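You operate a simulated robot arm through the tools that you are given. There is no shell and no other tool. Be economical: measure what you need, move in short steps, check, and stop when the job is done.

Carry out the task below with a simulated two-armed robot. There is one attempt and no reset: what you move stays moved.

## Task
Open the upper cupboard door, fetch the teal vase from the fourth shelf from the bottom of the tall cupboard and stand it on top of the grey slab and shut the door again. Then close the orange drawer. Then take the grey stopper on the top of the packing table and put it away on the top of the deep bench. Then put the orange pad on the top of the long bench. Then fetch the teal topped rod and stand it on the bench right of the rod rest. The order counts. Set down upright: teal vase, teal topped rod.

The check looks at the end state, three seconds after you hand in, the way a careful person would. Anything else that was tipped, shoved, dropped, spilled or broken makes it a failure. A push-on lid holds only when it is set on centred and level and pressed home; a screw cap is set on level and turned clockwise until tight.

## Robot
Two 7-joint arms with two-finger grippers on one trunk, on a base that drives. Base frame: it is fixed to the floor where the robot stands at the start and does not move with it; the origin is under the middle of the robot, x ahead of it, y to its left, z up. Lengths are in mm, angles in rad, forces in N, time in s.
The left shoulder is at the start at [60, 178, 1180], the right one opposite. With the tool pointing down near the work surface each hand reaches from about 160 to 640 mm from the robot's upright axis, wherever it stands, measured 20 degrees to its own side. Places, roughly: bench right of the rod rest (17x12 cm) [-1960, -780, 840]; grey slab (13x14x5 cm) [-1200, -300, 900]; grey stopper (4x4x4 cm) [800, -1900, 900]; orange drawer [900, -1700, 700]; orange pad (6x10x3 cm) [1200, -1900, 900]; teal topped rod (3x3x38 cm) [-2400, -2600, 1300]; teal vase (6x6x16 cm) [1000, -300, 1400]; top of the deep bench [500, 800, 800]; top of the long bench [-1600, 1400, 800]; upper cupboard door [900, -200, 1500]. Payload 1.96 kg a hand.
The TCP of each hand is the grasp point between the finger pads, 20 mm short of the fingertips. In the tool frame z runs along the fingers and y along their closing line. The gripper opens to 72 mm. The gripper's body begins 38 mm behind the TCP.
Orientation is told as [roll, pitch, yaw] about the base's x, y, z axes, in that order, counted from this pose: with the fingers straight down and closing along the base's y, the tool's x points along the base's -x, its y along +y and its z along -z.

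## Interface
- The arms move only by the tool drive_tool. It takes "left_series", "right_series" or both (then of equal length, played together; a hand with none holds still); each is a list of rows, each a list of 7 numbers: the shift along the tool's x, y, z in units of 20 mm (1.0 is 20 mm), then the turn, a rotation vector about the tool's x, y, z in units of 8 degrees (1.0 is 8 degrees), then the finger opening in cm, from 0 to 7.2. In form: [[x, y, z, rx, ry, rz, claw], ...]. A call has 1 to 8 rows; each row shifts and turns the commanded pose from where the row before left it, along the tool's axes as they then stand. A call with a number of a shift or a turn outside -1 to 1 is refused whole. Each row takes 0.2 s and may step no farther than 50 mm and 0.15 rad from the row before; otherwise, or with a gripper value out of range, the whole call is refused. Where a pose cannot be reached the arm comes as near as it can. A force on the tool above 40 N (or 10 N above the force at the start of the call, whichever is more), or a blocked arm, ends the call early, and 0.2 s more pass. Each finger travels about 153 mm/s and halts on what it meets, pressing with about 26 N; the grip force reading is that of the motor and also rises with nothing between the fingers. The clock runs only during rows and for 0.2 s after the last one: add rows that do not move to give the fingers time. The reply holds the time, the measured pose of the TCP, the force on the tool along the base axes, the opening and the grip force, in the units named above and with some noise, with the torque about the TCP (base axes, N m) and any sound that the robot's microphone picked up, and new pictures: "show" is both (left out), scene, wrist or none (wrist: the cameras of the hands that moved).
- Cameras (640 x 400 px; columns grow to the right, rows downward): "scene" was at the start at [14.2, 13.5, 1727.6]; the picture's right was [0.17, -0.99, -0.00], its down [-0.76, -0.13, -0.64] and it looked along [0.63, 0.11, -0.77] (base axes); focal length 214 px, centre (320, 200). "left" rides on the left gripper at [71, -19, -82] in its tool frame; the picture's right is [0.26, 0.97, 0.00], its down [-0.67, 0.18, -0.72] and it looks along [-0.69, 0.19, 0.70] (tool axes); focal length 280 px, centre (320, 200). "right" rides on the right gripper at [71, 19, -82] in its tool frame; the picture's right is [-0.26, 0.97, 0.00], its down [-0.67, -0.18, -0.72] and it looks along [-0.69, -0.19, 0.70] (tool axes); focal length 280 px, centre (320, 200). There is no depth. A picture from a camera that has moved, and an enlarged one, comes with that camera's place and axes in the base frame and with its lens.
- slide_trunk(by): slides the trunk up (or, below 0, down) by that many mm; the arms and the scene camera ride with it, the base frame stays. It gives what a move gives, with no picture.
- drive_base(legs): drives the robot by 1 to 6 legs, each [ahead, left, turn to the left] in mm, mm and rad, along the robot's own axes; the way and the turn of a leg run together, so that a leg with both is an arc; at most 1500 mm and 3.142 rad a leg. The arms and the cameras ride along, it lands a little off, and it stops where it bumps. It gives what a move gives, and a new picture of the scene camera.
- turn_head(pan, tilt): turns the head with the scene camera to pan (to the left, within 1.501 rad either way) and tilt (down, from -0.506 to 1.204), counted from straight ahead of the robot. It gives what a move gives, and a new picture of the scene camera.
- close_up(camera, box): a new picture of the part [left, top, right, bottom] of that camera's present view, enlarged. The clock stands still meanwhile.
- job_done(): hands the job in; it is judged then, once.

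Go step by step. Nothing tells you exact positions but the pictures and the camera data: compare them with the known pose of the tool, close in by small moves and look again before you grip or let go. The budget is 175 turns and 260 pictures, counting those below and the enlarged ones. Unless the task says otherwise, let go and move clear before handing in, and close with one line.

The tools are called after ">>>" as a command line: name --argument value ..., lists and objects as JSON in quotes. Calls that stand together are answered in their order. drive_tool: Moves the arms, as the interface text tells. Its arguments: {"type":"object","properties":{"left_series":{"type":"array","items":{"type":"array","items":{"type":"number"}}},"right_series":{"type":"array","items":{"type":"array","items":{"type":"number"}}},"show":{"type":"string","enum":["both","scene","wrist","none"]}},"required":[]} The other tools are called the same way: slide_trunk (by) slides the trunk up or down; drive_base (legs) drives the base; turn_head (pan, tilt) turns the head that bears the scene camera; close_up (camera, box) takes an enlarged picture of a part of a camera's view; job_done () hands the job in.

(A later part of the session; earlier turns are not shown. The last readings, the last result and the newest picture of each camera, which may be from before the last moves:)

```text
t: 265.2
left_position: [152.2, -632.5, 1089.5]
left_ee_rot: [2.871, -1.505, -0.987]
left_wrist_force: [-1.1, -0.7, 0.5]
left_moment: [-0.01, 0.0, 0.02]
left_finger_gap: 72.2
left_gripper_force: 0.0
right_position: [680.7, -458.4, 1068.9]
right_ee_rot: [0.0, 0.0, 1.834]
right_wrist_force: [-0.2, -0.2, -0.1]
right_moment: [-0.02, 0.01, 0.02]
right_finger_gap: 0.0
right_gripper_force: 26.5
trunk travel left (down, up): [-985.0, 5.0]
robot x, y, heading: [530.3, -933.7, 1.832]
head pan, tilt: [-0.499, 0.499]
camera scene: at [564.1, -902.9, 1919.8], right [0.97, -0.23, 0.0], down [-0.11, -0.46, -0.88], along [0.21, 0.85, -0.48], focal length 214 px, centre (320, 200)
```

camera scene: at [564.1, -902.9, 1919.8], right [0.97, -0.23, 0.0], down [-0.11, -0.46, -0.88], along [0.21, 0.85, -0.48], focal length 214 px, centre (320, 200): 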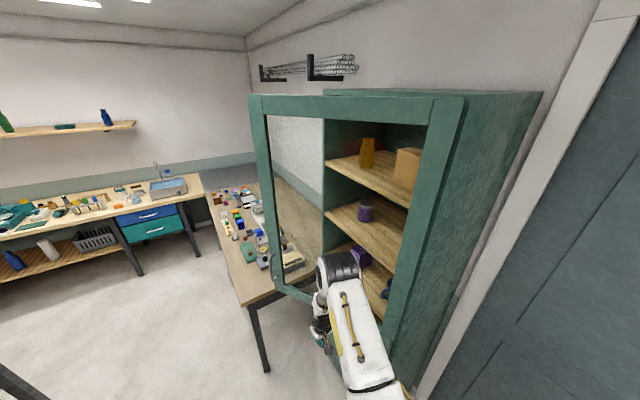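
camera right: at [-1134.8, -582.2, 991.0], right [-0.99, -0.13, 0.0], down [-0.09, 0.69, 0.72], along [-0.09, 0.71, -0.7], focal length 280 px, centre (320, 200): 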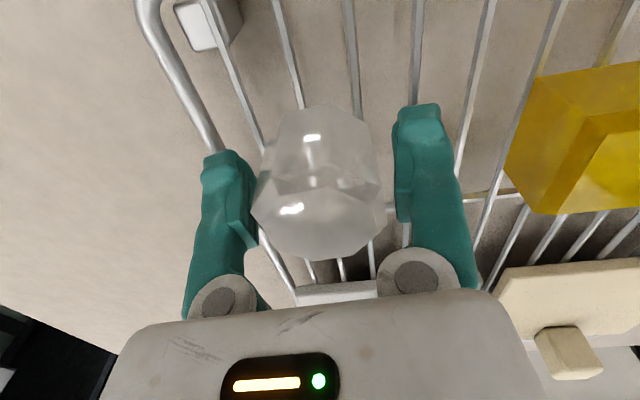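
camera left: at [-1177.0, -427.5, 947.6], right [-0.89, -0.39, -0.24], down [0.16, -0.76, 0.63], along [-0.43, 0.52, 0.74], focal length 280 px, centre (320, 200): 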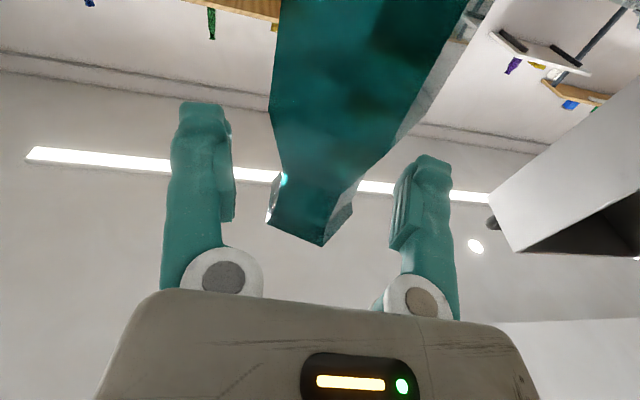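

Pushing works well. I continue another 300 mm.

>>> drive_base --legs '[[300, 0, 0]]'

```text
t: 267.2
left_position: [76.9, -341.5, 1089.4]
left_ee_rot: [2.871, -1.502, -0.992]
left_wrist_force: [0.5, -0.9, 0.1]
left_moment: [0.01, -0.03, 0.0]
left_finger_gap: 71.9
left_gripper_force: 0.1
right_position: [606.2, -169.1, 1068.4]
right_ee_rot: [-0.001, -0.002, 1.831]
right_wrist_force: [-0.3, -0.9, 0.4]
right_moment: [0.04, 0.03, 0.01]
right_finger_gap: 0.1
right_gripper_force: 26.2
trunk travel left (down, up): [-985.0, 5.0]
robot x, y, heading: [448.7, -640.4, 1.833]
head pan, tilt: [-0.499, 0.499]
camera scene: at [487.0, -613.5, 1919.8], right [0.97, -0.24, 0.0], down [-0.11, -0.46, -0.88], along [0.21, 0.85, -0.48], focal length 214 px, centre (320, 200)
```

scene: 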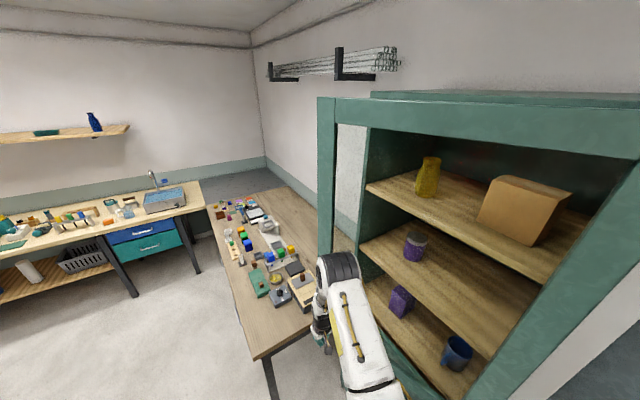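

The door is at about 30°. Now I push it home sideways with the right arm.

>>> drive_tool --right_series '[[-0.3, -0.9, 0, 0, 0, 0, 0], [-0.3, -0.9, 0, 0, 0, 0, 0], [-0.3, -0.9, 0, 0, 0, 0, 0], [-0.3, -0.9, 0, 0, 0, 0, 0], [-0.3, -0.9, 0, 0, 0, 0, 0], [0, -0.9, 0, 0, 0, 0, 0], [0, -0.9, 0, 0, 0, 0, 0], [0, -0.9, 0, 0, 0, 0, 0]]' --show "scene"

```text
t: 269.0
left_position: [76.3, -340.2, 1089.4]
left_ee_rot: [2.858, -1.505, -0.977]
left_wrist_force: [0.3, -0.3, -0.2]
left_moment: [0.03, 0.03, -0.01]
left_finger_gap: 71.9
left_gripper_force: 0.1
right_position: [737.8, -101.3, 1068.2]
right_ee_rot: [-0.001, 0.001, 1.831]
right_wrist_force: [0.5, 0.8, -0.4]
right_moment: [0.0, -0.04, 0.0]
right_finger_gap: 0.1
right_gripper_force: 26.6
trunk travel left (down, up): [-985.0, 5.0]
robot x, y, heading: [452.2, -642.2, 1.826]
head pan, tilt: [-0.499, 0.499]
camera scene: at [487.2, -611.1, 1919.8], right [0.97, -0.24, 0.0], down [-0.11, -0.47, -0.88], along [0.21, 0.85, -0.48], focal length 214 px, centre (320, 200)
```

scene: 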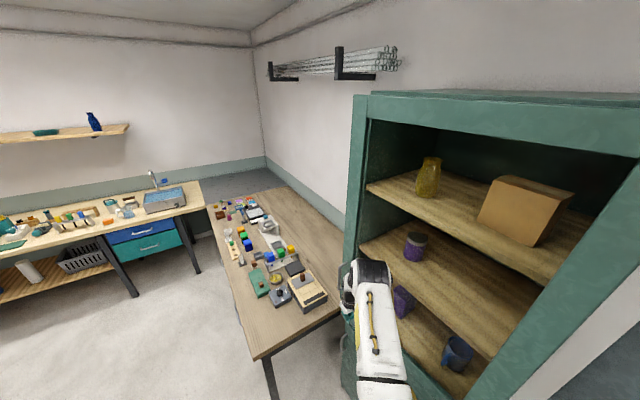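

Nearly closed. I push on until it meets resistance.

>>> drive_tool --right_series '[[0, -0.7, 0, 0, 0, 0, 0], [0, -0.7, 0, 0, 0, 0, 0], [0, -0.7, 0, 0, 0, 0, 0], [0, -0.7, 0, 0, 0, 0, 0], [0, -0.6, 0, 0, 0, 0, 0], [0, -0.6, 0, 0, 0, 0, 0], [0, -0.6, 0, 0, 0, 0, 0], [0, -0.6, 0, 0, 0, 0, 0]]' --show "scene"

```text
t: 270.3
left_position: [73.2, -343.8, 1088.3]
left_ee_rot: [2.919, -1.507, -1.036]
left_wrist_force: [0.4, 0.0, -0.1]
left_moment: [-0.03, -0.04, 0.04]
left_finger_gap: 71.9
left_gripper_force: 0.1
right_position: [787.8, -87.0, 1065.9]
right_ee_rot: [0.015, 0.004, 1.843]
right_wrist_force: [-26.2, -6.2, 5.9]
right_moment: [0.55, -2.57, 0.76]
right_finger_gap: 0.0
right_gripper_force: 26.1
trunk travel left (down, up): [-985.0, 5.0]
robot x, y, heading: [451.6, -646.0, 1.834]
head pan, tilt: [-0.499, 0.499]
stopped in row 6 (right hand): the force on the tool passed its limit at 44 N (the readings are from after the stop); the commanded pose is now the measured one
camera scene: at [480.7, -614.5, 1920.3], right [0.97, -0.23, 0.0], down [-0.11, -0.46, -0.88], along [0.21, 0.85, -0.48], focal length 214 px, centre (320, 200)
```

scene: 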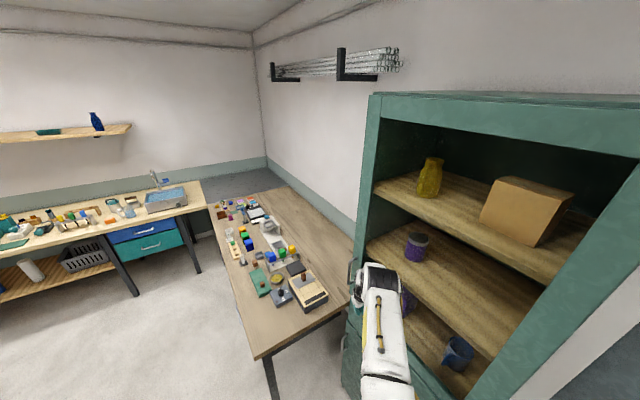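

The door is shut against the frame. I withdraw the hand and check.

>>> drive_tool --right_series '[[0, 1, 0, 0, 0, 0, 0], [0, 1, 0, 0, 0, 0, 0], [0, 1, 0, 0, 0, 0, 0], [0, 1, 0, 0, 0, 0, 0], [0.6, 1, 0, 0, 0, 0, 0], [0.6, 1, 0, 0, 0, 0, 0], [0.6, 1, 0, 0, 0, 0, 0], [0.6, 1, 0, 0, 0, 0, 0]]' --show "none"

>>> drive_base --legs '[[-400, 100, 0]]'

>>> close_up --camera "scene" --box '[250, 70, 470, 280]'

```text
t: 272.1
left_position: [73.5, -342.8, 1088.9]
left_ee_rot: [2.88, -1.507, -0.998]
left_wrist_force: [-0.5, -0.1, 0.0]
left_moment: [0.04, 0.01, 0.0]
left_finger_gap: 72.1
left_gripper_force: 0.0
right_position: [651.4, -175.5, 1066.7]
right_ee_rot: [0.012, 0.006, 1.837]
right_wrist_force: [-0.4, -0.6, -0.1]
right_moment: [0.02, -0.02, -0.02]
right_finger_gap: 0.1
right_gripper_force: 25.9
trunk travel left (down, up): [-985.0, 5.0]
robot x, y, heading: [451.2, -645.7, 1.83]
head pan, tilt: [-0.499, 0.499]
```

```text
t: 274.6
left_position: [79.8, -742.7, 1089.1]
left_ee_rot: [2.858, -1.508, -0.978]
left_wrist_force: [-0.8, -0.8, 0.5]
left_moment: [0.04, 0.02, -0.02]
left_finger_gap: 72.0
left_gripper_force: 0.1
right_position: [657.7, -578.5, 1064.4]
right_ee_rot: [0.013, 0.007, 1.834]
right_wrist_force: [-0.1, 0.1, 0.6]
right_moment: [0.01, 0.03, -0.02]
right_finger_gap: 0.2
right_gripper_force: 25.7
trunk travel left (down, up): [-985.0, 5.0]
robot x, y, heading: [454.6, -1047.4, 1.828]
head pan, tilt: [-0.499, 0.499]
camera scene: at [489.2, -1013.6, 1919.7], right [0.97, -0.24, 0.0], down [-0.11, -0.47, -0.88], along [0.21, 0.85, -0.48], focal length 214 px, centre (320, 200)
```

scene: 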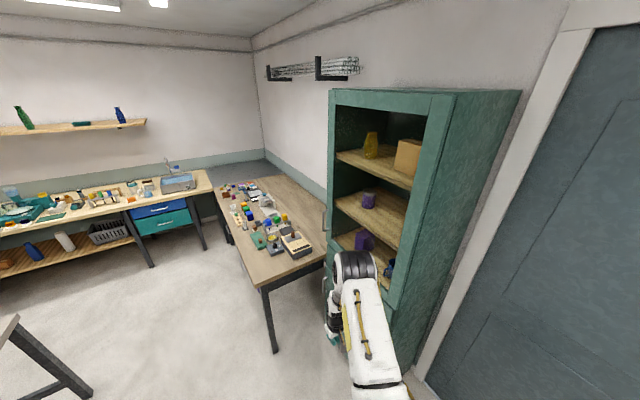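

```text
1.90 times, centred on (360, 175) of scene
camera zoom: at [489.2, -1013.6, 1919.7], right [0.97, -0.24, 0.0], down [-0.11, -0.47, -0.88], along [0.21, 0.85, -0.48], focal length 408 px, centre (244, 248)
```

zoom: 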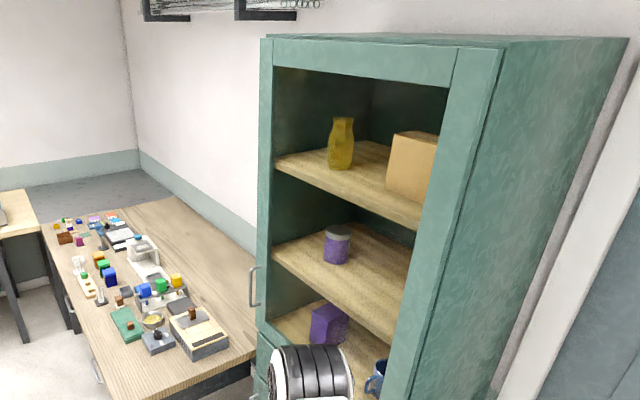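

Door is closed. Now I turn to the packing table and its orange drawer.

>>> drive_base --legs '[[0, 0, -1.57], [0, 0, -1.57]]'

>>> turn_head --pan 0.2 --tilt 0.75

```text
t: 282.7
left_position: [825.3, -1353.2, 1089.9]
left_ee_rot: [2.87, -1.506, 2.144]
left_wrist_force: [-0.1, 0.5, 0.8]
left_moment: [0.02, 0.0, 0.03]
left_finger_gap: 72.1
left_gripper_force: 0.0
right_position: [245.0, -1514.4, 1065.2]
right_ee_rot: [0.012, 0.008, -1.318]
right_wrist_force: [-0.3, -0.5, -0.6]
right_moment: [0.0, 0.02, -0.02]
right_finger_gap: 0.1
right_gripper_force: 26.3
trunk travel left (down, up): [-985.0, 5.0]
robot x, y, heading: [456.7, -1045.6, -1.322]
head pan, tilt: [-0.499, 0.499]
camera scene: at [415.2, -1076.2, 1919.8], right [-0.97, 0.25, 0.0], down [0.12, 0.46, -0.88], along [-0.22, -0.85, -0.48], focal length 214 px, centre (320, 200)
```

scene: 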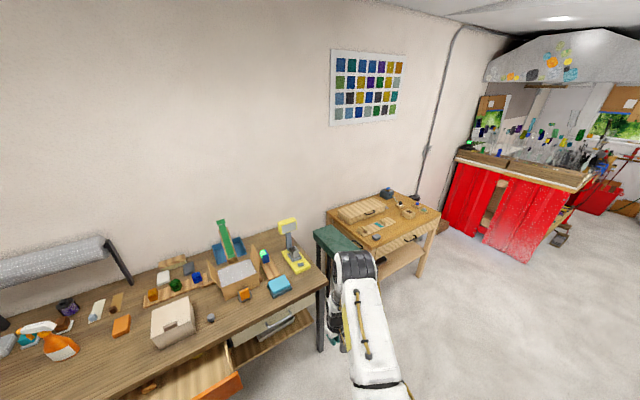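

```text
t: 283.8
left_position: [824.6, -1353.5, 1088.8]
left_ee_rot: [2.868, -1.506, 2.146]
left_wrist_force: [0.3, -0.1, 0.2]
left_moment: [-0.01, 0.06, 0.03]
left_finger_gap: 72.0
left_gripper_force: 0.0
right_position: [244.8, -1512.9, 1065.8]
right_ee_rot: [0.013, 0.007, -1.319]
right_wrist_force: [-0.2, -0.3, -0.4]
right_moment: [-0.01, -0.02, 0.01]
right_finger_gap: 0.0
right_gripper_force: 26.2
trunk travel left (down, up): [-985.0, 5.0]
robot x, y, heading: [453.5, -1046.6, -1.325]
head pan, tilt: [0.201, 0.75]
camera scene: at [473.5, -1062.8, 1897.8], right [-0.9, -0.43, 0.0], down [-0.3, 0.61, -0.73], along [0.32, -0.66, -0.68], focal length 214 px, centre (320, 200)
```

scene: 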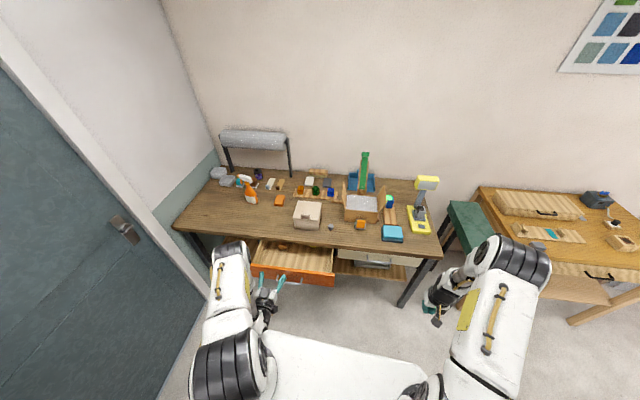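

I see the drawer pulled out about 13 cm. I line up the left hand (fingers forward, closed) with its front and lower the trunk.

>>> drive_tool --left_series '[[0, 0, 0, 0, 0, 0, 4], [0, 0, 0, 0, 0, 0, 0], [0, 0, 0, 0, 0, 0, 0], [0, 0, 0, 0, 0, 0, 0], [0, 0, 0, 0, 0, 0, 0]]' --right_series '[[1, 0, 0, 0, 0, 0, 0], [1, 0, 0, 0, 0, 0, 0], [1, 0, 0, 0, 0, 0, 0], [1, 0, 0, 0, 0, 0, 0], [1, 0, 0, 0, 0, 0, 0]]' --show "none"

>>> slide_trunk --by -380

>>> drive_base --legs '[[0, 0, 0.04], [90, -21, 0]]'

>>> close_up --camera "scene" --box '[180, 120, 420, 300]'

```text
t: 284.9
left_position: [825.2, -1352.9, 1089.9]
left_ee_rot: [2.867, -1.506, 2.143]
left_wrist_force: [0.0, -0.3, -0.2]
left_moment: [0.0, -0.01, 0.0]
left_finger_gap: 0.1
left_gripper_force: 26.4
right_position: [219.3, -1418.0, 1067.2]
right_ee_rot: [0.013, 0.006, -1.319]
right_wrist_force: [0.6, -0.6, -0.5]
right_moment: [-0.01, 0.0, 0.0]
right_finger_gap: 0.1
right_gripper_force: 26.1
trunk travel left (down, up): [-985.0, 5.0]
robot x, y, heading: [457.8, -1048.9, -1.324]
head pan, tilt: [0.201, 0.75]
```

```text
t: 288.6
left_position: [824.4, -1352.9, 709.2]
left_ee_rot: [2.869, -1.507, 2.142]
left_wrist_force: [-0.4, -1.2, -0.6]
left_moment: [-0.01, 0.01, 0.01]
left_finger_gap: 0.0
left_gripper_force: 26.0
right_position: [219.9, -1417.8, 687.1]
right_ee_rot: [0.012, 0.007, -1.318]
right_wrist_force: [-0.3, -0.3, 0.1]
right_moment: [0.03, 0.01, -0.02]
right_finger_gap: 0.0
right_gripper_force: 26.2
trunk travel left (down, up): [-605.0, 385.0]
robot x, y, heading: [455.9, -1050.7, -1.321]
head pan, tilt: [0.201, 0.75]
```

```text
t: 290.1
left_position: [841.2, -1430.6, 708.9]
left_ee_rot: [2.858, -1.507, 2.194]
left_wrist_force: [0.1, 0.2, -0.3]
left_moment: [-0.03, 0.01, 0.01]
left_finger_gap: 0.2
left_gripper_force: 26.1
right_position: [239.5, -1517.2, 687.0]
right_ee_rot: [0.013, 0.007, -1.28]
right_wrist_force: [0.5, 0.3, -0.2]
right_moment: [0.01, -0.01, 0.01]
right_finger_gap: 0.0
right_gripper_force: 25.7
trunk travel left (down, up): [-605.0, 385.0]
robot x, y, heading: [458.3, -1137.7, -1.284]
head pan, tilt: [0.201, 0.75]
camera scene: at [479.0, -1154.8, 1517.8], right [-0.88, -0.47, 0.0], down [-0.32, 0.6, -0.73], along [0.34, -0.65, -0.68], focal length 214 px, centre (320, 200)
```

scene: 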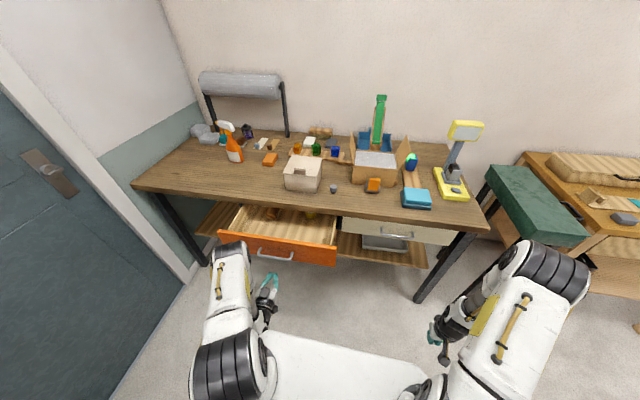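

```text
2.22 times, centred on (300, 210) of scene
camera zoom: at [479.0, -1154.8, 1517.8], right [-0.88, -0.47, 0.0], down [-0.32, 0.6, -0.73], along [0.34, -0.65, -0.68], focal length 477 px, centre (364, 178)
```

zoom: 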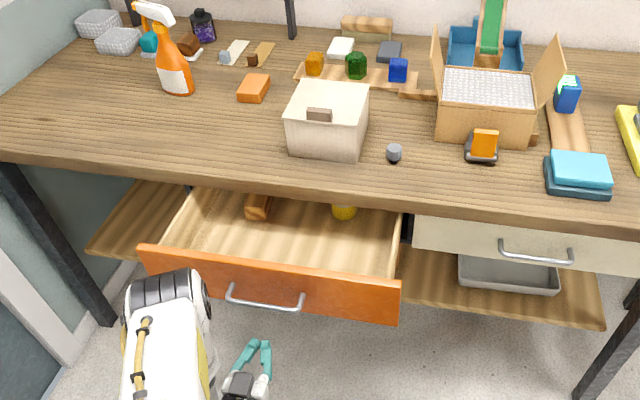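

The drawer front spans z about 707–815, with the handle in its middle. I raise the hand to z≈765, shift 110 mm to the right of the handle and push forward.

>>> slide_trunk --by 55

>>> drive_base --legs '[[0, -110, 0], [170, 0, 0]]'

```text
t: 291.1
left_position: [842.4, -1429.7, 764.6]
left_ee_rot: [2.866, -1.506, 2.184]
left_wrist_force: [-0.2, 0.4, 0.7]
left_moment: [0.03, -0.03, -0.02]
left_finger_gap: 0.0
left_gripper_force: 26.0
right_position: [239.1, -1518.1, 741.5]
right_ee_rot: [0.013, 0.007, -1.28]
right_wrist_force: [0.2, -0.3, 0.0]
right_moment: [0.0, 0.02, 0.0]
right_finger_gap: 0.0
right_gripper_force: 25.9
trunk travel left (down, up): [-660.0, 330.0]
robot x, y, heading: [458.6, -1140.2, -1.287]
head pan, tilt: [0.201, 0.75]
```

```text
t: 293.3
left_position: [787.7, -1619.5, 764.0]
left_ee_rot: [2.861, -1.51, 2.194]
left_wrist_force: [-0.6, 0.3, -0.5]
left_moment: [-0.01, -0.01, -0.02]
left_finger_gap: 0.0
left_gripper_force: 25.7
right_position: [184.3, -1708.1, 741.6]
right_ee_rot: [0.013, 0.007, -1.276]
right_wrist_force: [0.5, -1.0, 0.3]
right_moment: [0.05, -0.03, 0.01]
right_finger_gap: 0.0
right_gripper_force: 25.7
trunk travel left (down, up): [-660.0, 330.0]
robot x, y, heading: [406.6, -1329.7, -1.279]
head pan, tilt: [0.201, 0.75]
camera scene: at [423.4, -1344.2, 1572.8], right [-0.88, -0.47, 0.0], down [-0.32, 0.6, -0.73], along [0.34, -0.64, -0.68], focal length 214 px, centre (320, 200)
```

scene: 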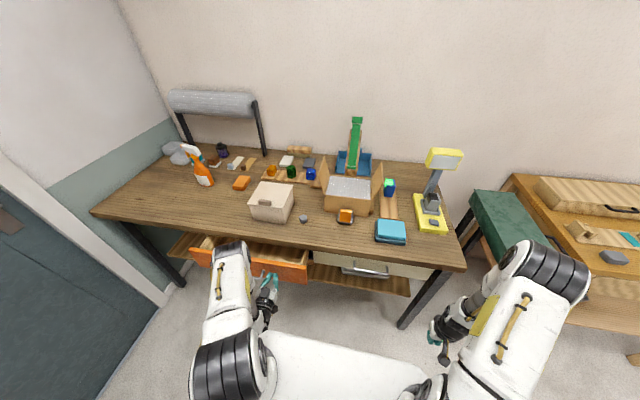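

I continue pushing with the arm until it stops.

>>> drive_tool --left_series '[[0, 0, 0.9, 0, 0, 0, 0], [0, 0, 0.9, 0, 0, 0, 0], [0, 0, 0.9, 0, 0, 0, 0], [0, 0, 0.9, 0, 0, 0, 0], [0, 0, 0.9, 0, 0, 0, 0], [0, 0, 0.9, 0, 0, 0, 0], [0, 0, 0.9, 0, 0, 0, 0], [0, 0, 0.9, 0, 0, 0, 0]]' --show "scene"

```text
t: 295.1
left_position: [832.1, -1743.1, 770.9]
left_ee_rot: [2.855, -1.508, 2.2]
left_wrist_force: [-9.0, 19.7, 10.4]
left_moment: [-0.36, -0.13, -0.28]
left_finger_gap: 0.0
left_gripper_force: 25.7
right_position: [184.9, -1708.3, 742.1]
right_ee_rot: [0.011, 0.005, -1.275]
right_wrist_force: [-0.8, -0.6, -0.5]
right_moment: [0.02, 0.0, 0.02]
right_finger_gap: 0.0
right_gripper_force: 26.1
trunk travel left (down, up): [-660.0, 330.0]
robot x, y, heading: [403.9, -1324.8, -1.277]
head pan, tilt: [0.201, 0.75]
stopped in row 8 (left hand): the force on the tool passed its limit at 52 N (the readings are from after the stop); the commanded pose is now the measured one
camera scene: at [422.4, -1341.2, 1572.9], right [-0.88, -0.47, 0.0], down [-0.32, 0.6, -0.73], along [0.35, -0.64, -0.68], focal length 214 px, centre (320, 200)
```

scene: 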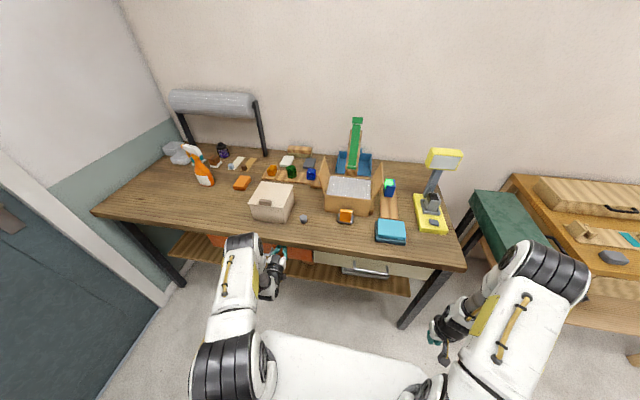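

The drawer is home. I withdraw the hand and check, and take a look at the stopper.

>>> drive_tool --left_series '[[0, 0, -1, 0, 0, 0, 0], [0, 0, -1, 0, 0, 0, 0], [0, 0, -1, 0, 0, 0, 0], [0, 0, -1, 0, 0, 0, 0], [0, 0, -1, 0, 0, 0, 0], [0, 0, -1, 0, 0, 0, 0]]' --show "none"

>>> drive_base --legs '[[-200, 0, 0]]'

>>> close_up --camera "scene" --box '[200, 150, 424, 290]'

```text
t: 296.5
left_position: [790.7, -1633.0, 765.1]
left_ee_rot: [2.856, -1.51, 2.198]
left_wrist_force: [0.2, -0.1, 0.2]
left_moment: [0.0, 0.01, -0.03]
left_finger_gap: 0.2
left_gripper_force: 25.9
right_position: [184.9, -1708.8, 742.3]
right_ee_rot: [0.012, 0.005, -1.276]
right_wrist_force: [-0.7, 0.1, 0.0]
right_moment: [-0.02, 0.02, -0.01]
right_finger_gap: 0.0
right_gripper_force: 25.8
trunk travel left (down, up): [-660.0, 330.0]
robot x, y, heading: [403.6, -1326.8, -1.281]
head pan, tilt: [0.201, 0.75]
```

```text
t: 298.1
left_position: [733.2, -1440.4, 764.8]
left_ee_rot: [2.864, -1.51, 2.19]
left_wrist_force: [-0.1, 0.6, -0.2]
left_moment: [0.01, 0.01, 0.01]
left_finger_gap: 0.3
left_gripper_force: 25.9
right_position: [126.4, -1512.8, 742.6]
right_ee_rot: [0.012, 0.006, -1.277]
right_wrist_force: [0.0, 0.2, -0.5]
right_moment: [-0.02, 0.03, 0.04]
right_finger_gap: 0.2
right_gripper_force: 26.0
trunk travel left (down, up): [-660.0, 330.0]
robot x, y, heading: [344.5, -1137.4, -1.278]
head pan, tilt: [0.201, 0.75]
camera scene: at [365.1, -1148.3, 1572.8], right [-0.88, -0.47, 0.0], down [-0.32, 0.6, -0.73], along [0.34, -0.65, -0.68], focal length 214 px, centre (320, 200)
```

scene: 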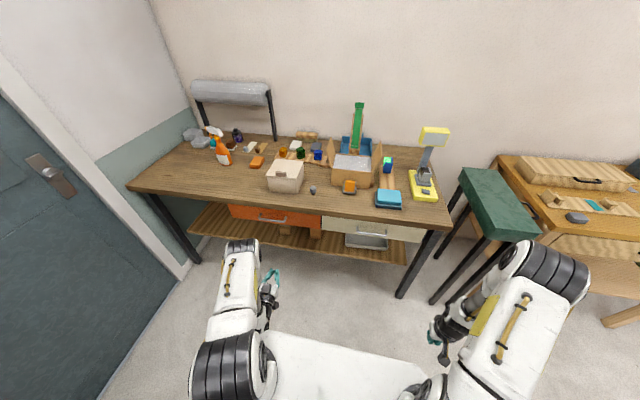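

```text
2.86 times, centred on (312, 220) of scene
camera zoom: at [365.1, -1148.3, 1572.8], right [-0.88, -0.47, 0.0], down [-0.32, 0.6, -0.73], along [0.34, -0.65, -0.68], focal length 613 px, centre (343, 143)
```

zoom: 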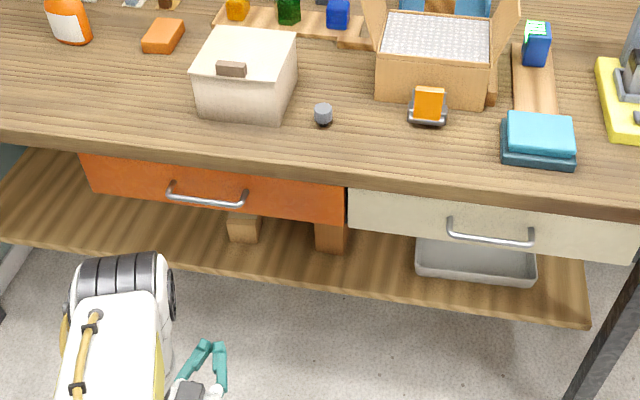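

Drawer is flush. Next the grey stopper, at about [785, -1854]. I raise the trunk, extend the right hand (fingers down), tuck the left, and drive alongside.

>>> slide_trunk --by 300

>>> drive_tool --left_series '[[0, 0, -0.9, 0, 0, 0, 0], [0, 0, -0.9, 0, 0, 0, 0], [0, 0, -0.9, 0, 0, 0, 0], [0, 0, -0.9, 0, 0, 0, 0], [0, 0, -0.9, 0, 0, 0, 0], [0, 0, 0, 0, 0, 0, 0], [0, 0, 0, 0, 0, 0, 0], [0, 0, 0, 0, 0, 0, 0]]' --right_series '[[-1, 0.65, 0, 0, 0, 0, 7.2], [-1, 0.65, 0, 0, 0, 0, 7.2], [-1, 0.65, 0, 0, 0, 0, 7.2], [-1, 0.65, 0, 0, 0, 0, 7.2], [-1, 0.65, 0, 0, 0, 0, 7.2], [-1, 0.65, 0, 0, 0, 0, 7.2], [-1, 0.65, 0, 0, 0, 0, 7.2], [-1, 0.65, 0, 0, 0, 0, 7.2]]' --show "none"

>>> drive_base --legs '[[0, 415, 0], [290, 0, 0]]'

>>> drive_tool --right_series '[[0, 0, 0, 0, 0, 0, 7.2]]' --show "wrist"

```text
t: 301.1
left_position: [733.9, -1439.7, 1063.9]
left_ee_rot: [2.856, -1.51, 2.193]
left_wrist_force: [-0.4, 0.0, -0.5]
left_moment: [-0.01, 0.0, -0.03]
left_finger_gap: 0.0
left_gripper_force: 25.9
right_position: [126.1, -1514.0, 1042.0]
right_ee_rot: [0.011, 0.005, -1.278]
right_wrist_force: [-0.1, 0.0, 0.6]
right_moment: [-0.02, 0.04, 0.06]
right_finger_gap: 0.0
right_gripper_force: 25.5
trunk travel left (down, up): [-960.0, 30.0]
robot x, y, heading: [343.2, -1135.9, -1.278]
head pan, tilt: [0.201, 0.75]
```

```text
t: 302.9
left_position: [703.9, -1355.7, 1057.4]
left_ee_rot: [2.864, -1.511, 2.189]
left_wrist_force: [-0.2, -0.1, 1.0]
left_moment: [0.01, -0.03, 0.01]
left_finger_gap: 0.0
left_gripper_force: 26.0
right_position: [272.4, -1639.8, 1042.3]
right_ee_rot: [0.012, 0.006, -1.279]
right_wrist_force: [0.3, 0.2, 0.6]
right_moment: [0.0, 0.0, -0.01]
right_finger_gap: 71.9
right_gripper_force: 0.0
trunk travel left (down, up): [-960.0, 30.0]
robot x, y, heading: [344.8, -1133.4, -1.282]
head pan, tilt: [0.201, 0.75]
```

```text
t: 307.0
left_position: [1179.1, -1521.6, 1059.1]
left_ee_rot: [2.861, -1.509, 2.187]
left_wrist_force: [-0.6, 1.0, -0.3]
left_moment: [-0.02, 0.0, 0.01]
left_finger_gap: 0.1
left_gripper_force: 25.9
right_position: [746.5, -1803.2, 1043.9]
right_ee_rot: [0.014, 0.007, -1.28]
right_wrist_force: [0.1, 0.3, -0.9]
right_moment: [-0.01, 0.03, -0.02]
right_finger_gap: 71.9
right_gripper_force: 0.0
trunk travel left (down, up): [-960.0, 30.0]
robot x, y, heading: [822.4, -1303.5, -1.286]
head pan, tilt: [0.201, 0.75]
camera scene: at [840.9, -1314.1, 1872.9], right [-0.88, -0.47, 0.0], down [-0.32, 0.6, -0.73], along [0.34, -0.65, -0.68], focal length 214 px, centre (320, 200)
```

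scene: 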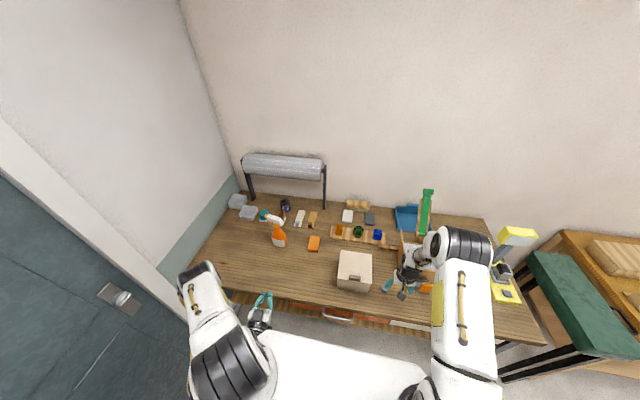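

```text
t: 307.4
left_position: [1179.5, -1523.1, 1058.0]
left_ee_rot: [2.858, -1.511, 2.19]
left_wrist_force: [0.9, -0.7, 0.0]
left_moment: [-0.02, -0.02, 0.01]
left_finger_gap: 0.2
left_gripper_force: 26.1
right_position: [746.7, -1804.1, 1044.7]
right_ee_rot: [0.012, 0.006, -1.279]
right_wrist_force: [0.4, 0.7, -0.1]
right_moment: [-0.02, 0.03, 0.0]
right_finger_gap: 72.2
right_gripper_force: 0.0
trunk travel left (down, up): [-960.0, 30.0]
robot x, y, heading: [820.4, -1303.5, -1.287]
head pan, tilt: [0.201, 0.75]
camera right: at [744.3, -1731.7, 1127.5], right [1.0, 0.03, 0.01], down [0.01, -0.7, 0.71], along [0.03, -0.71, -0.7], focal length 280 px, centre (320, 200)
```

right: 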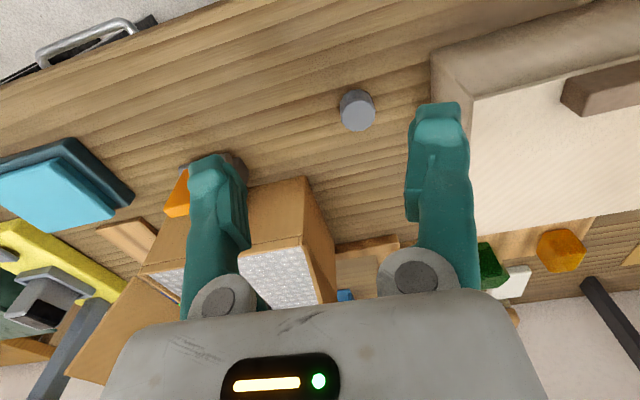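

Stopper at about [785, -1855]. I move over it and descend partway.

>>> drive_tool --right_series '[[-0.76, 0.275, 0, 0, 0, 0, 6], [-0.76, 0.275, 0, 0, 0, 0, 6], [-0.76, 0.275, 0, 0, 0, 0, 6], [-0.76, 0.275, 0.5, 0, 0, 0, 6], [0, 0, 1, 0, 0, 0, 6], [0, 0, 1, 0, 0, 0, 6], [0, 0, 1, 0, 0, 0, 6], [0, 0, 1, 0, 0, 0, 6]]' --show "wrist"

```text
t: 309.2
left_position: [1179.3, -1524.0, 1058.5]
left_ee_rot: [2.852, -1.51, 2.196]
left_wrist_force: [0.1, 0.7, -0.3]
left_moment: [0.01, 0.02, -0.02]
left_finger_gap: 0.0
left_gripper_force: 26.0
right_position: [783.6, -1857.0, 953.2]
right_ee_rot: [0.012, 0.007, -1.278]
right_wrist_force: [-0.2, 1.0, -0.4]
right_moment: [0.01, -0.04, 0.03]
right_finger_gap: 59.9
right_gripper_force: 0.1
trunk travel left (down, up): [-960.0, 30.0]
robot x, y, heading: [821.5, -1300.2, -1.284]
head pan, tilt: [0.201, 0.75]
camera right: at [782.2, -1784.5, 1037.7], right [1.0, 0.03, 0.01], down [0.01, -0.71, 0.71], along [0.03, -0.71, -0.71], focal length 280 px, centre (320, 200)
```

right: 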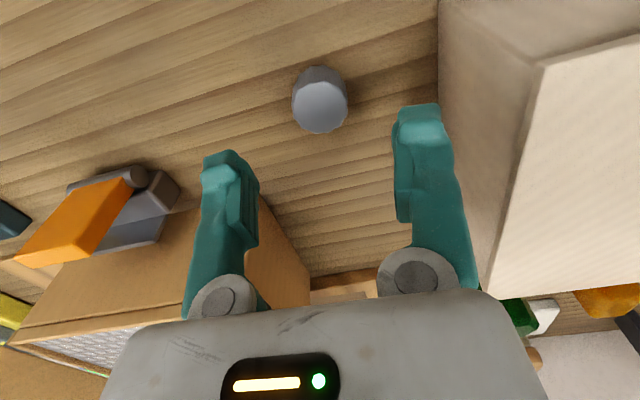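

Aligned. I descend to z≈880 and grip.

>>> drive_tool --right_series '[[0, 0, 0.9, 0, 0, 0, 6], [0, 0, 0.9, 0, 0, 0, 6], [0, 0, 0.9, 0, 0, 0, 6], [0, 0, 0.9, 0, 0, 0, 6], [0, 0, 0, 0, 0, 0, 4.5], [0, 0, 0, 0, 0, 0, 0], [0, 0, 0, 0, 0, 0, 0], [0, 0, 0, 0, 0, 0, 0]]' --show "wrist"

```text
t: 311.0
left_position: [1178.5, -1524.1, 1057.6]
left_ee_rot: [2.856, -1.51, 2.193]
left_wrist_force: [0.0, 0.8, -0.4]
left_moment: [0.0, -0.03, 0.01]
left_finger_gap: 0.0
left_gripper_force: 26.3
right_position: [786.4, -1854.6, 881.7]
right_ee_rot: [0.012, 0.006, -1.28]
right_wrist_force: [-0.6, -0.2, -0.1]
right_moment: [0.0, 0.02, -0.01]
right_finger_gap: 29.8
right_gripper_force: 25.8
trunk travel left (down, up): [-960.0, 30.0]
robot x, y, heading: [822.7, -1299.7, -1.289]
head pan, tilt: [0.201, 0.75]
camera right: at [784.0, -1781.4, 965.7], right [1.0, 0.03, 0.01], down [0.01, -0.71, 0.71], along [0.03, -0.71, -0.71], focal length 280 px, centre (320, 200)
```

right: 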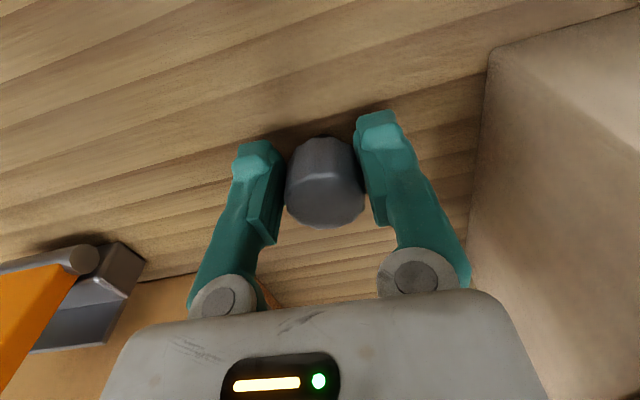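

Gripped (30 mm). I lift it gently and check the hold.

>>> drive_tool --right_series '[[0, 0, -0.2, 0, 0, 0, 0], [0, 0, -0.4, 0, 0, 0, 0], [0, 0, -0.6, 0, 0, 0, 0], [0, 0, -0.6, 0, 0, 0, 0], [0, 0, -0.8, 0, 0, 0, 0], [0, 0, -0.8, 0, 0, 0, 0], [0, 0, -0.8, 0, 0, 0, 0], [0, 0, -0.8, 0, 0, 0, 0]]' --show "wrist"

>>> drive_base --legs '[[-300, 0, 0], [0, -350, 0], [0, 0, 1.555], [0, 0, 1.555]]'

```text
t: 312.8
left_position: [1180.3, -1524.2, 1058.0]
left_ee_rot: [2.858, -1.509, 2.191]
left_wrist_force: [-0.9, -0.4, -0.5]
left_moment: [-0.04, 0.01, 0.0]
left_finger_gap: 0.0
left_gripper_force: 25.1
right_position: [784.9, -1856.4, 983.1]
right_ee_rot: [0.013, 0.007, -1.28]
right_wrist_force: [0.3, 0.5, 0.2]
right_moment: [0.0, 0.01, 0.0]
right_finger_gap: 29.5
right_gripper_force: 26.2
trunk travel left (down, up): [-960.0, 30.0]
robot x, y, heading: [823.3, -1301.9, -1.288]
head pan, tilt: [0.201, 0.75]
camera right: at [783.3, -1783.5, 1066.6], right [1.0, 0.03, 0.01], down [0.01, -0.71, 0.71], along [0.03, -0.71, -0.71], focal length 280 px, centre (320, 200)
```

right: 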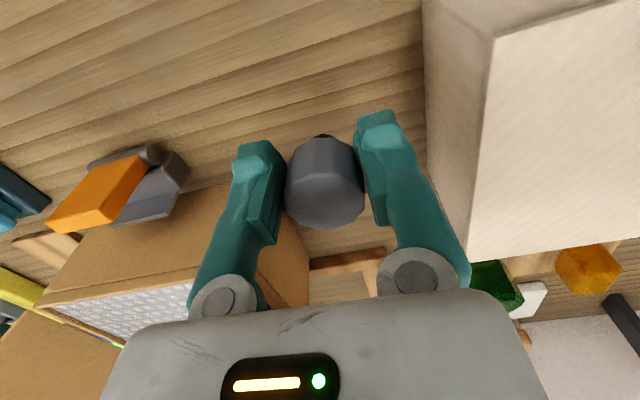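

```text
t: 324.4
left_position: [41.7, -888.9, 1059.7]
left_ee_rot: [2.855, -1.51, -0.947]
left_wrist_force: [-0.6, -0.4, 0.0]
left_moment: [0.01, 0.01, 0.02]
left_finger_gap: 0.2
left_gripper_force: 26.0
right_position: [435.1, -556.0, 982.7]
right_ee_rot: [0.011, 0.005, 1.863]
right_wrist_force: [-0.4, 0.2, -0.3]
right_moment: [-0.02, -0.02, -0.05]
right_finger_gap: 29.9
right_gripper_force: 26.1
trunk travel left (down, up): [-960.0, 30.0]
robot x, y, heading: [396.9, -1112.7, 1.859]
head pan, tilt: [0.201, 0.75]
camera scene: at [376.6, -1093.2, 1872.8], right [0.88, 0.47, 0.0], down [0.32, -0.6, -0.73], along [-0.34, 0.65, -0.68], focal length 214 px, centre (320, 200)
```

scene: 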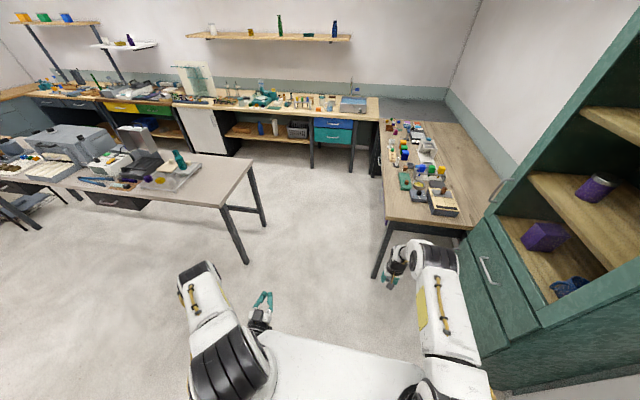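

The stopper is held. I drive up to the deep bench's free front-right corner.

>>> drive_base --legs '[[0, -146, 0], [600, 0, 0]]'

>>> drive_tool --right_series '[[0, 0, 0, 0, 0, 0, 0]]' --show "wrist"

```text
t: 328.8
left_position: [6.7, -268.2, 1059.0]
left_ee_rot: [2.861, -1.511, -0.943]
left_wrist_force: [-0.4, 0.7, 0.4]
left_moment: [0.0, 0.0, -0.01]
left_finger_gap: 0.0
left_gripper_force: 26.0
right_position: [396.8, 68.7, 982.4]
right_ee_rot: [0.011, 0.005, 1.871]
right_wrist_force: [-0.2, -0.5, 0.5]
right_moment: [0.0, 0.0, 0.0]
right_finger_gap: 29.8
right_gripper_force: 25.8
trunk travel left (down, up): [-960.0, 30.0]
robot x, y, heading: [365.2, -485.1, 1.867]
head pan, tilt: [0.201, 0.75]
camera scene: at [343.2, -470.7, 1872.8], right [0.88, 0.48, 0.0], down [0.32, -0.6, -0.73], along [-0.35, 0.64, -0.68], focal length 214 px, centre (320, 200)
```

scene: 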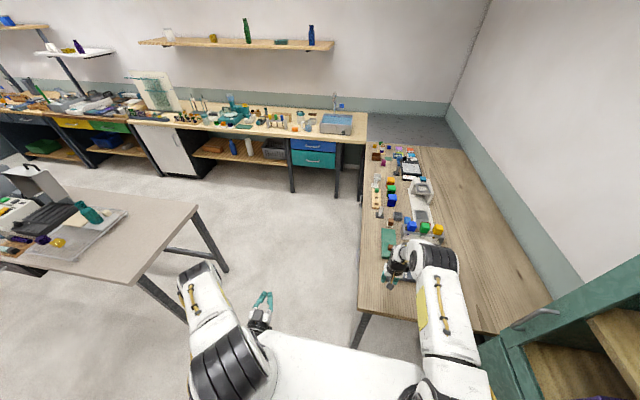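

```text
t: 329.2
left_position: [7.5, -266.7, 1058.6]
left_ee_rot: [2.856, -1.51, -0.941]
left_wrist_force: [-0.3, -0.8, 0.7]
left_moment: [0.03, -0.01, 0.03]
left_finger_gap: 0.0
left_gripper_force: 26.0
right_position: [398.8, 68.7, 982.1]
right_ee_rot: [0.012, 0.005, 1.872]
right_wrist_force: [0.2, 0.2, -0.1]
right_moment: [-0.01, -0.04, 0.0]
right_finger_gap: 29.8
right_gripper_force: 26.1
trunk travel left (down, up): [-960.0, 30.0]
robot x, y, heading: [367.2, -491.2, 1.864]
head pan, tilt: [0.201, 0.75]
camera right: at [402.2, -3.4, 1066.6], right [-1.0, -0.04, 0.01], down [-0.02, 0.7, 0.71], along [-0.03, 0.71, -0.7], focal length 280 px, centre (320, 200)
```

right: 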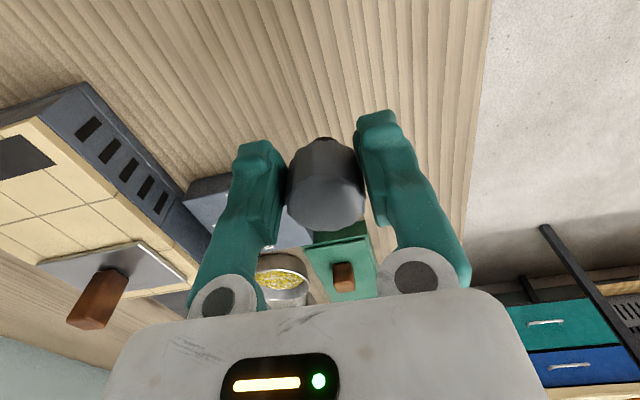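

Free planks right below the hand. I lower in stages.

>>> slide_trunk --by -105

>>> close_up --camera "right" --box '[0, 0, 640, 400]'

```text
t: 330.6
left_position: [6.9, -268.5, 954.5]
left_ee_rot: [2.866, -1.509, -0.951]
left_wrist_force: [-0.2, 0.2, 0.0]
left_moment: [-0.01, 0.0, 0.01]
left_finger_gap: 0.0
left_gripper_force: 25.6
right_position: [397.3, 70.3, 879.1]
right_ee_rot: [0.012, 0.004, 1.871]
right_wrist_force: [-0.9, -0.1, 20.0]
right_moment: [0.18, 0.01, -0.02]
right_finger_gap: 29.9
right_gripper_force: 25.9
trunk travel left (down, up): [-855.0, 135.0]
robot x, y, heading: [367.3, -488.3, 1.868]
head pan, tilt: [0.201, 0.75]
```

```text
1.00 times, centred on (320, 200) of right (not enlarged: the box is as wide or as high as the picture)
camera zoom: at [401.8, -3.2, 963.1], right [-1.0, -0.03, 0.01], down [-0.02, 0.7, 0.71], along [-0.03, 0.71, -0.7], focal length 280 px, centre (320, 200)
```

zoom: 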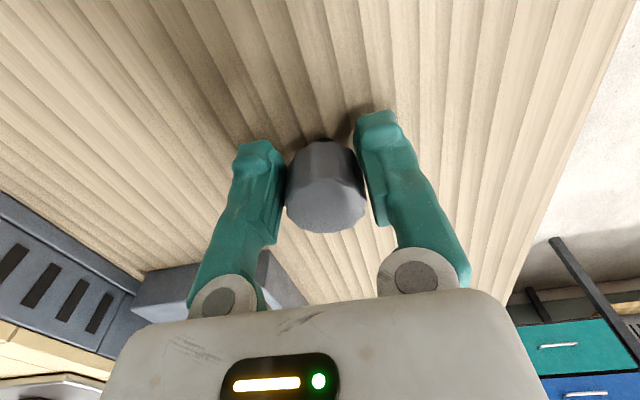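

Contact already (20 N). I relieve 2 mm, open slowly, and rise.

>>> slide_trunk --by 2

>>> drive_tool --right_series '[[0, 0, 0, 0, 0, 0, 3.2], [0, 0, 0, 0, 0, 0, 3.6], [0, 0, 0, 0, 0, 0, 4.2], [0, 0, 0, 0, 0, 0, 5], [0, 0, 0, 0, 0, 0, 6], [0, 0, 0, 0, 0, 0, 6]]' --show "none"

>>> slide_trunk --by 130

>>> drive_tool --right_series '[[0, 0, 0, 0, 0, 0, 6]]' --show "wrist"

```text
t: 331.1
left_position: [5.7, -267.6, 954.5]
left_ee_rot: [2.862, -1.509, -0.946]
left_wrist_force: [0.0, -0.4, 0.1]
left_moment: [-0.03, -0.04, -0.02]
left_finger_gap: 0.0
left_gripper_force: 25.8
right_position: [398.3, 67.5, 879.3]
right_ee_rot: [0.011, 0.005, 1.871]
right_wrist_force: [-1.5, 3.7, 7.5]
right_moment: [0.16, 0.02, 0.01]
right_finger_gap: 29.7
right_gripper_force: 25.9
trunk travel left (down, up): [-857.0, 133.0]
robot x, y, heading: [364.7, -485.8, 1.857]
head pan, tilt: [0.201, 0.75]
```

```text
t: 332.5
left_position: [7.3, -266.9, 956.6]
left_ee_rot: [2.856, -1.511, -0.939]
left_wrist_force: [0.5, -0.6, -0.3]
left_moment: [0.0, 0.01, -0.01]
left_finger_gap: 0.0
left_gripper_force: 25.8
right_position: [397.4, 69.5, 878.1]
right_ee_rot: [0.011, 0.006, 1.87]
right_wrist_force: [-0.3, 0.0, -0.5]
right_moment: [0.01, 0.02, 0.04]
right_finger_gap: 60.0
right_gripper_force: 0.1
trunk travel left (down, up): [-857.0, 133.0]
robot x, y, heading: [365.8, -484.5, 1.863]
head pan, tilt: [0.201, 0.75]
```

```text
t: 334.1
left_position: [6.3, -266.4, 1084.1]
left_ee_rot: [2.856, -1.51, -0.94]
left_wrist_force: [-1.0, 0.0, -0.2]
left_moment: [-0.02, -0.03, 0.04]
left_finger_gap: 0.1
left_gripper_force: 26.5
right_position: [397.5, 69.2, 1009.1]
right_ee_rot: [0.013, 0.008, 1.872]
right_wrist_force: [0.1, 1.0, -0.3]
right_moment: [-0.01, 0.02, 0.03]
right_finger_gap: 60.1
right_gripper_force: 0.1
trunk travel left (down, up): [-987.0, 3.0]
robot x, y, heading: [367.6, -490.6, 1.867]
head pan, tilt: [0.201, 0.75]
```

```text
t: 334.5
left_position: [6.6, -268.1, 1085.2]
left_ee_rot: [2.856, -1.508, -0.939]
left_wrist_force: [0.0, 0.3, -0.5]
left_moment: [0.0, -0.01, -0.01]
left_finger_gap: 0.0
left_gripper_force: 26.3
right_position: [398.4, 68.6, 1009.1]
right_ee_rot: [0.011, 0.006, 1.872]
right_wrist_force: [0.8, -0.3, -0.2]
right_moment: [0.01, 0.01, -0.03]
right_finger_gap: 60.4
right_gripper_force: 0.1
trunk travel left (down, up): [-987.0, 3.0]
robot x, y, heading: [366.2, -488.2, 1.864]
head pan, tilt: [0.201, 0.75]
camera right: at [402.1, -3.1, 1093.4], right [-1.0, -0.03, 0.01], down [-0.02, 0.7, 0.71], along [-0.03, 0.71, -0.7], focal length 280 px, centre (320, 200)
```

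right: 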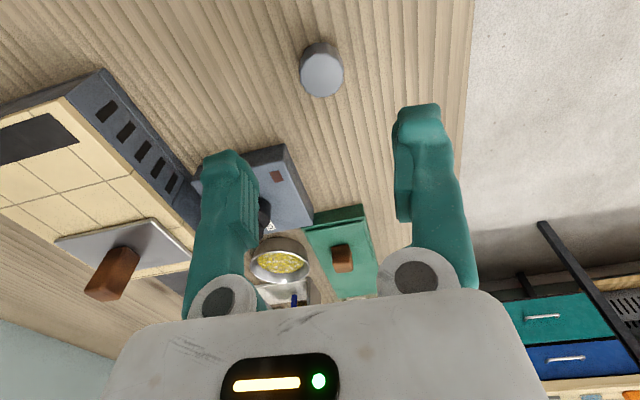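

The stopper stands on the deep bench. Next the orange pad on the packing table, around [1180, -1905]. I drive back there.

>>> drive_base --legs '[[-500, 0, 0], [0, 0, -1.53], [0, 0, -1.53], [0, 433, 0], [380, 0, 0]]'

>>> turn_head --pan 0.0 --tilt 0.85

>>> close_up --camera "scene" --box '[220, 120, 420, 245]'

```text
t: 349.0
left_position: [1424.1, -1336.0, 1086.0]
left_ee_rot: [2.862, -1.511, 2.291]
left_wrist_force: [1.0, 0.0, -0.9]
left_moment: [0.0, 0.03, 0.01]
left_finger_gap: 0.0
left_gripper_force: 26.0
right_position: [1065.0, -1707.4, 1010.8]
right_ee_rot: [0.013, 0.005, -1.176]
right_wrist_force: [-0.4, -0.2, 0.7]
right_moment: [0.0, 0.02, -0.01]
right_finger_gap: 60.0
right_gripper_force: 0.1
trunk travel left (down, up): [-987.0, 3.0]
robot x, y, heading: [1043.0, -1151.1, -1.179]
head pan, tilt: [0.201, 0.75]
camera scene: at [1066.5, -1163.2, 1899.9], right [-0.83, -0.56, 0.0], down [-0.38, 0.57, -0.73], along [0.41, -0.61, -0.68], focal length 214 px, centre (320, 200)
```

scene: 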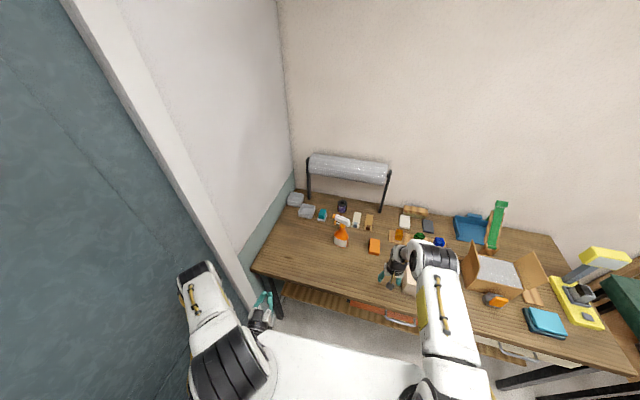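

```text
t: 349.8
left_position: [1423.9, -1337.0, 1085.6]
left_ee_rot: [2.852, -1.511, 2.302]
left_wrist_force: [0.0, 1.0, -0.3]
left_moment: [0.01, 0.01, 0.0]
left_finger_gap: 0.2
left_gripper_force: 26.6
right_position: [1066.1, -1709.2, 1008.4]
right_ee_rot: [0.012, 0.007, -1.178]
right_wrist_force: [-0.3, -0.7, 0.2]
right_moment: [-0.01, 0.03, 0.0]
right_finger_gap: 60.1
right_gripper_force: 0.1
trunk travel left (down, up): [-987.0, 3.0]
robot x, y, heading: [1049.0, -1159.4, -1.178]
head pan, tilt: [0.0, 0.85]
camera scene: at [1051.0, -1169.3, 1891.8], right [-0.93, -0.38, 0.0], down [-0.29, 0.7, -0.66], along [0.25, -0.61, -0.75], focal length 214 px, centre (320, 200)
```

scene: 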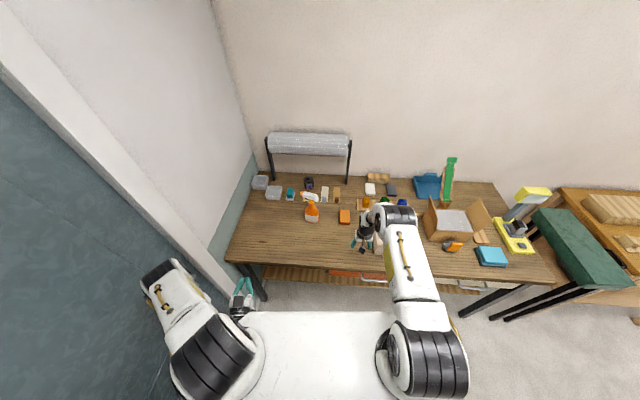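

```text
3.20 times, centred on (320, 182) of scene
camera zoom: at [1051.0, -1169.3, 1891.8], right [-0.93, -0.38, 0.0], down [-0.29, 0.7, -0.66], along [0.25, -0.61, -0.75], focal length 686 px, centre (320, 256)
```

zoom: 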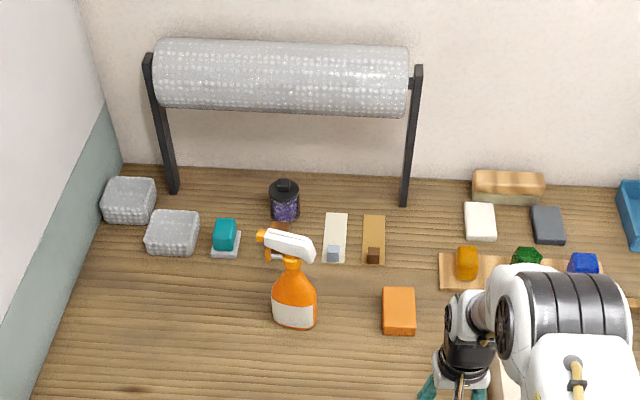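

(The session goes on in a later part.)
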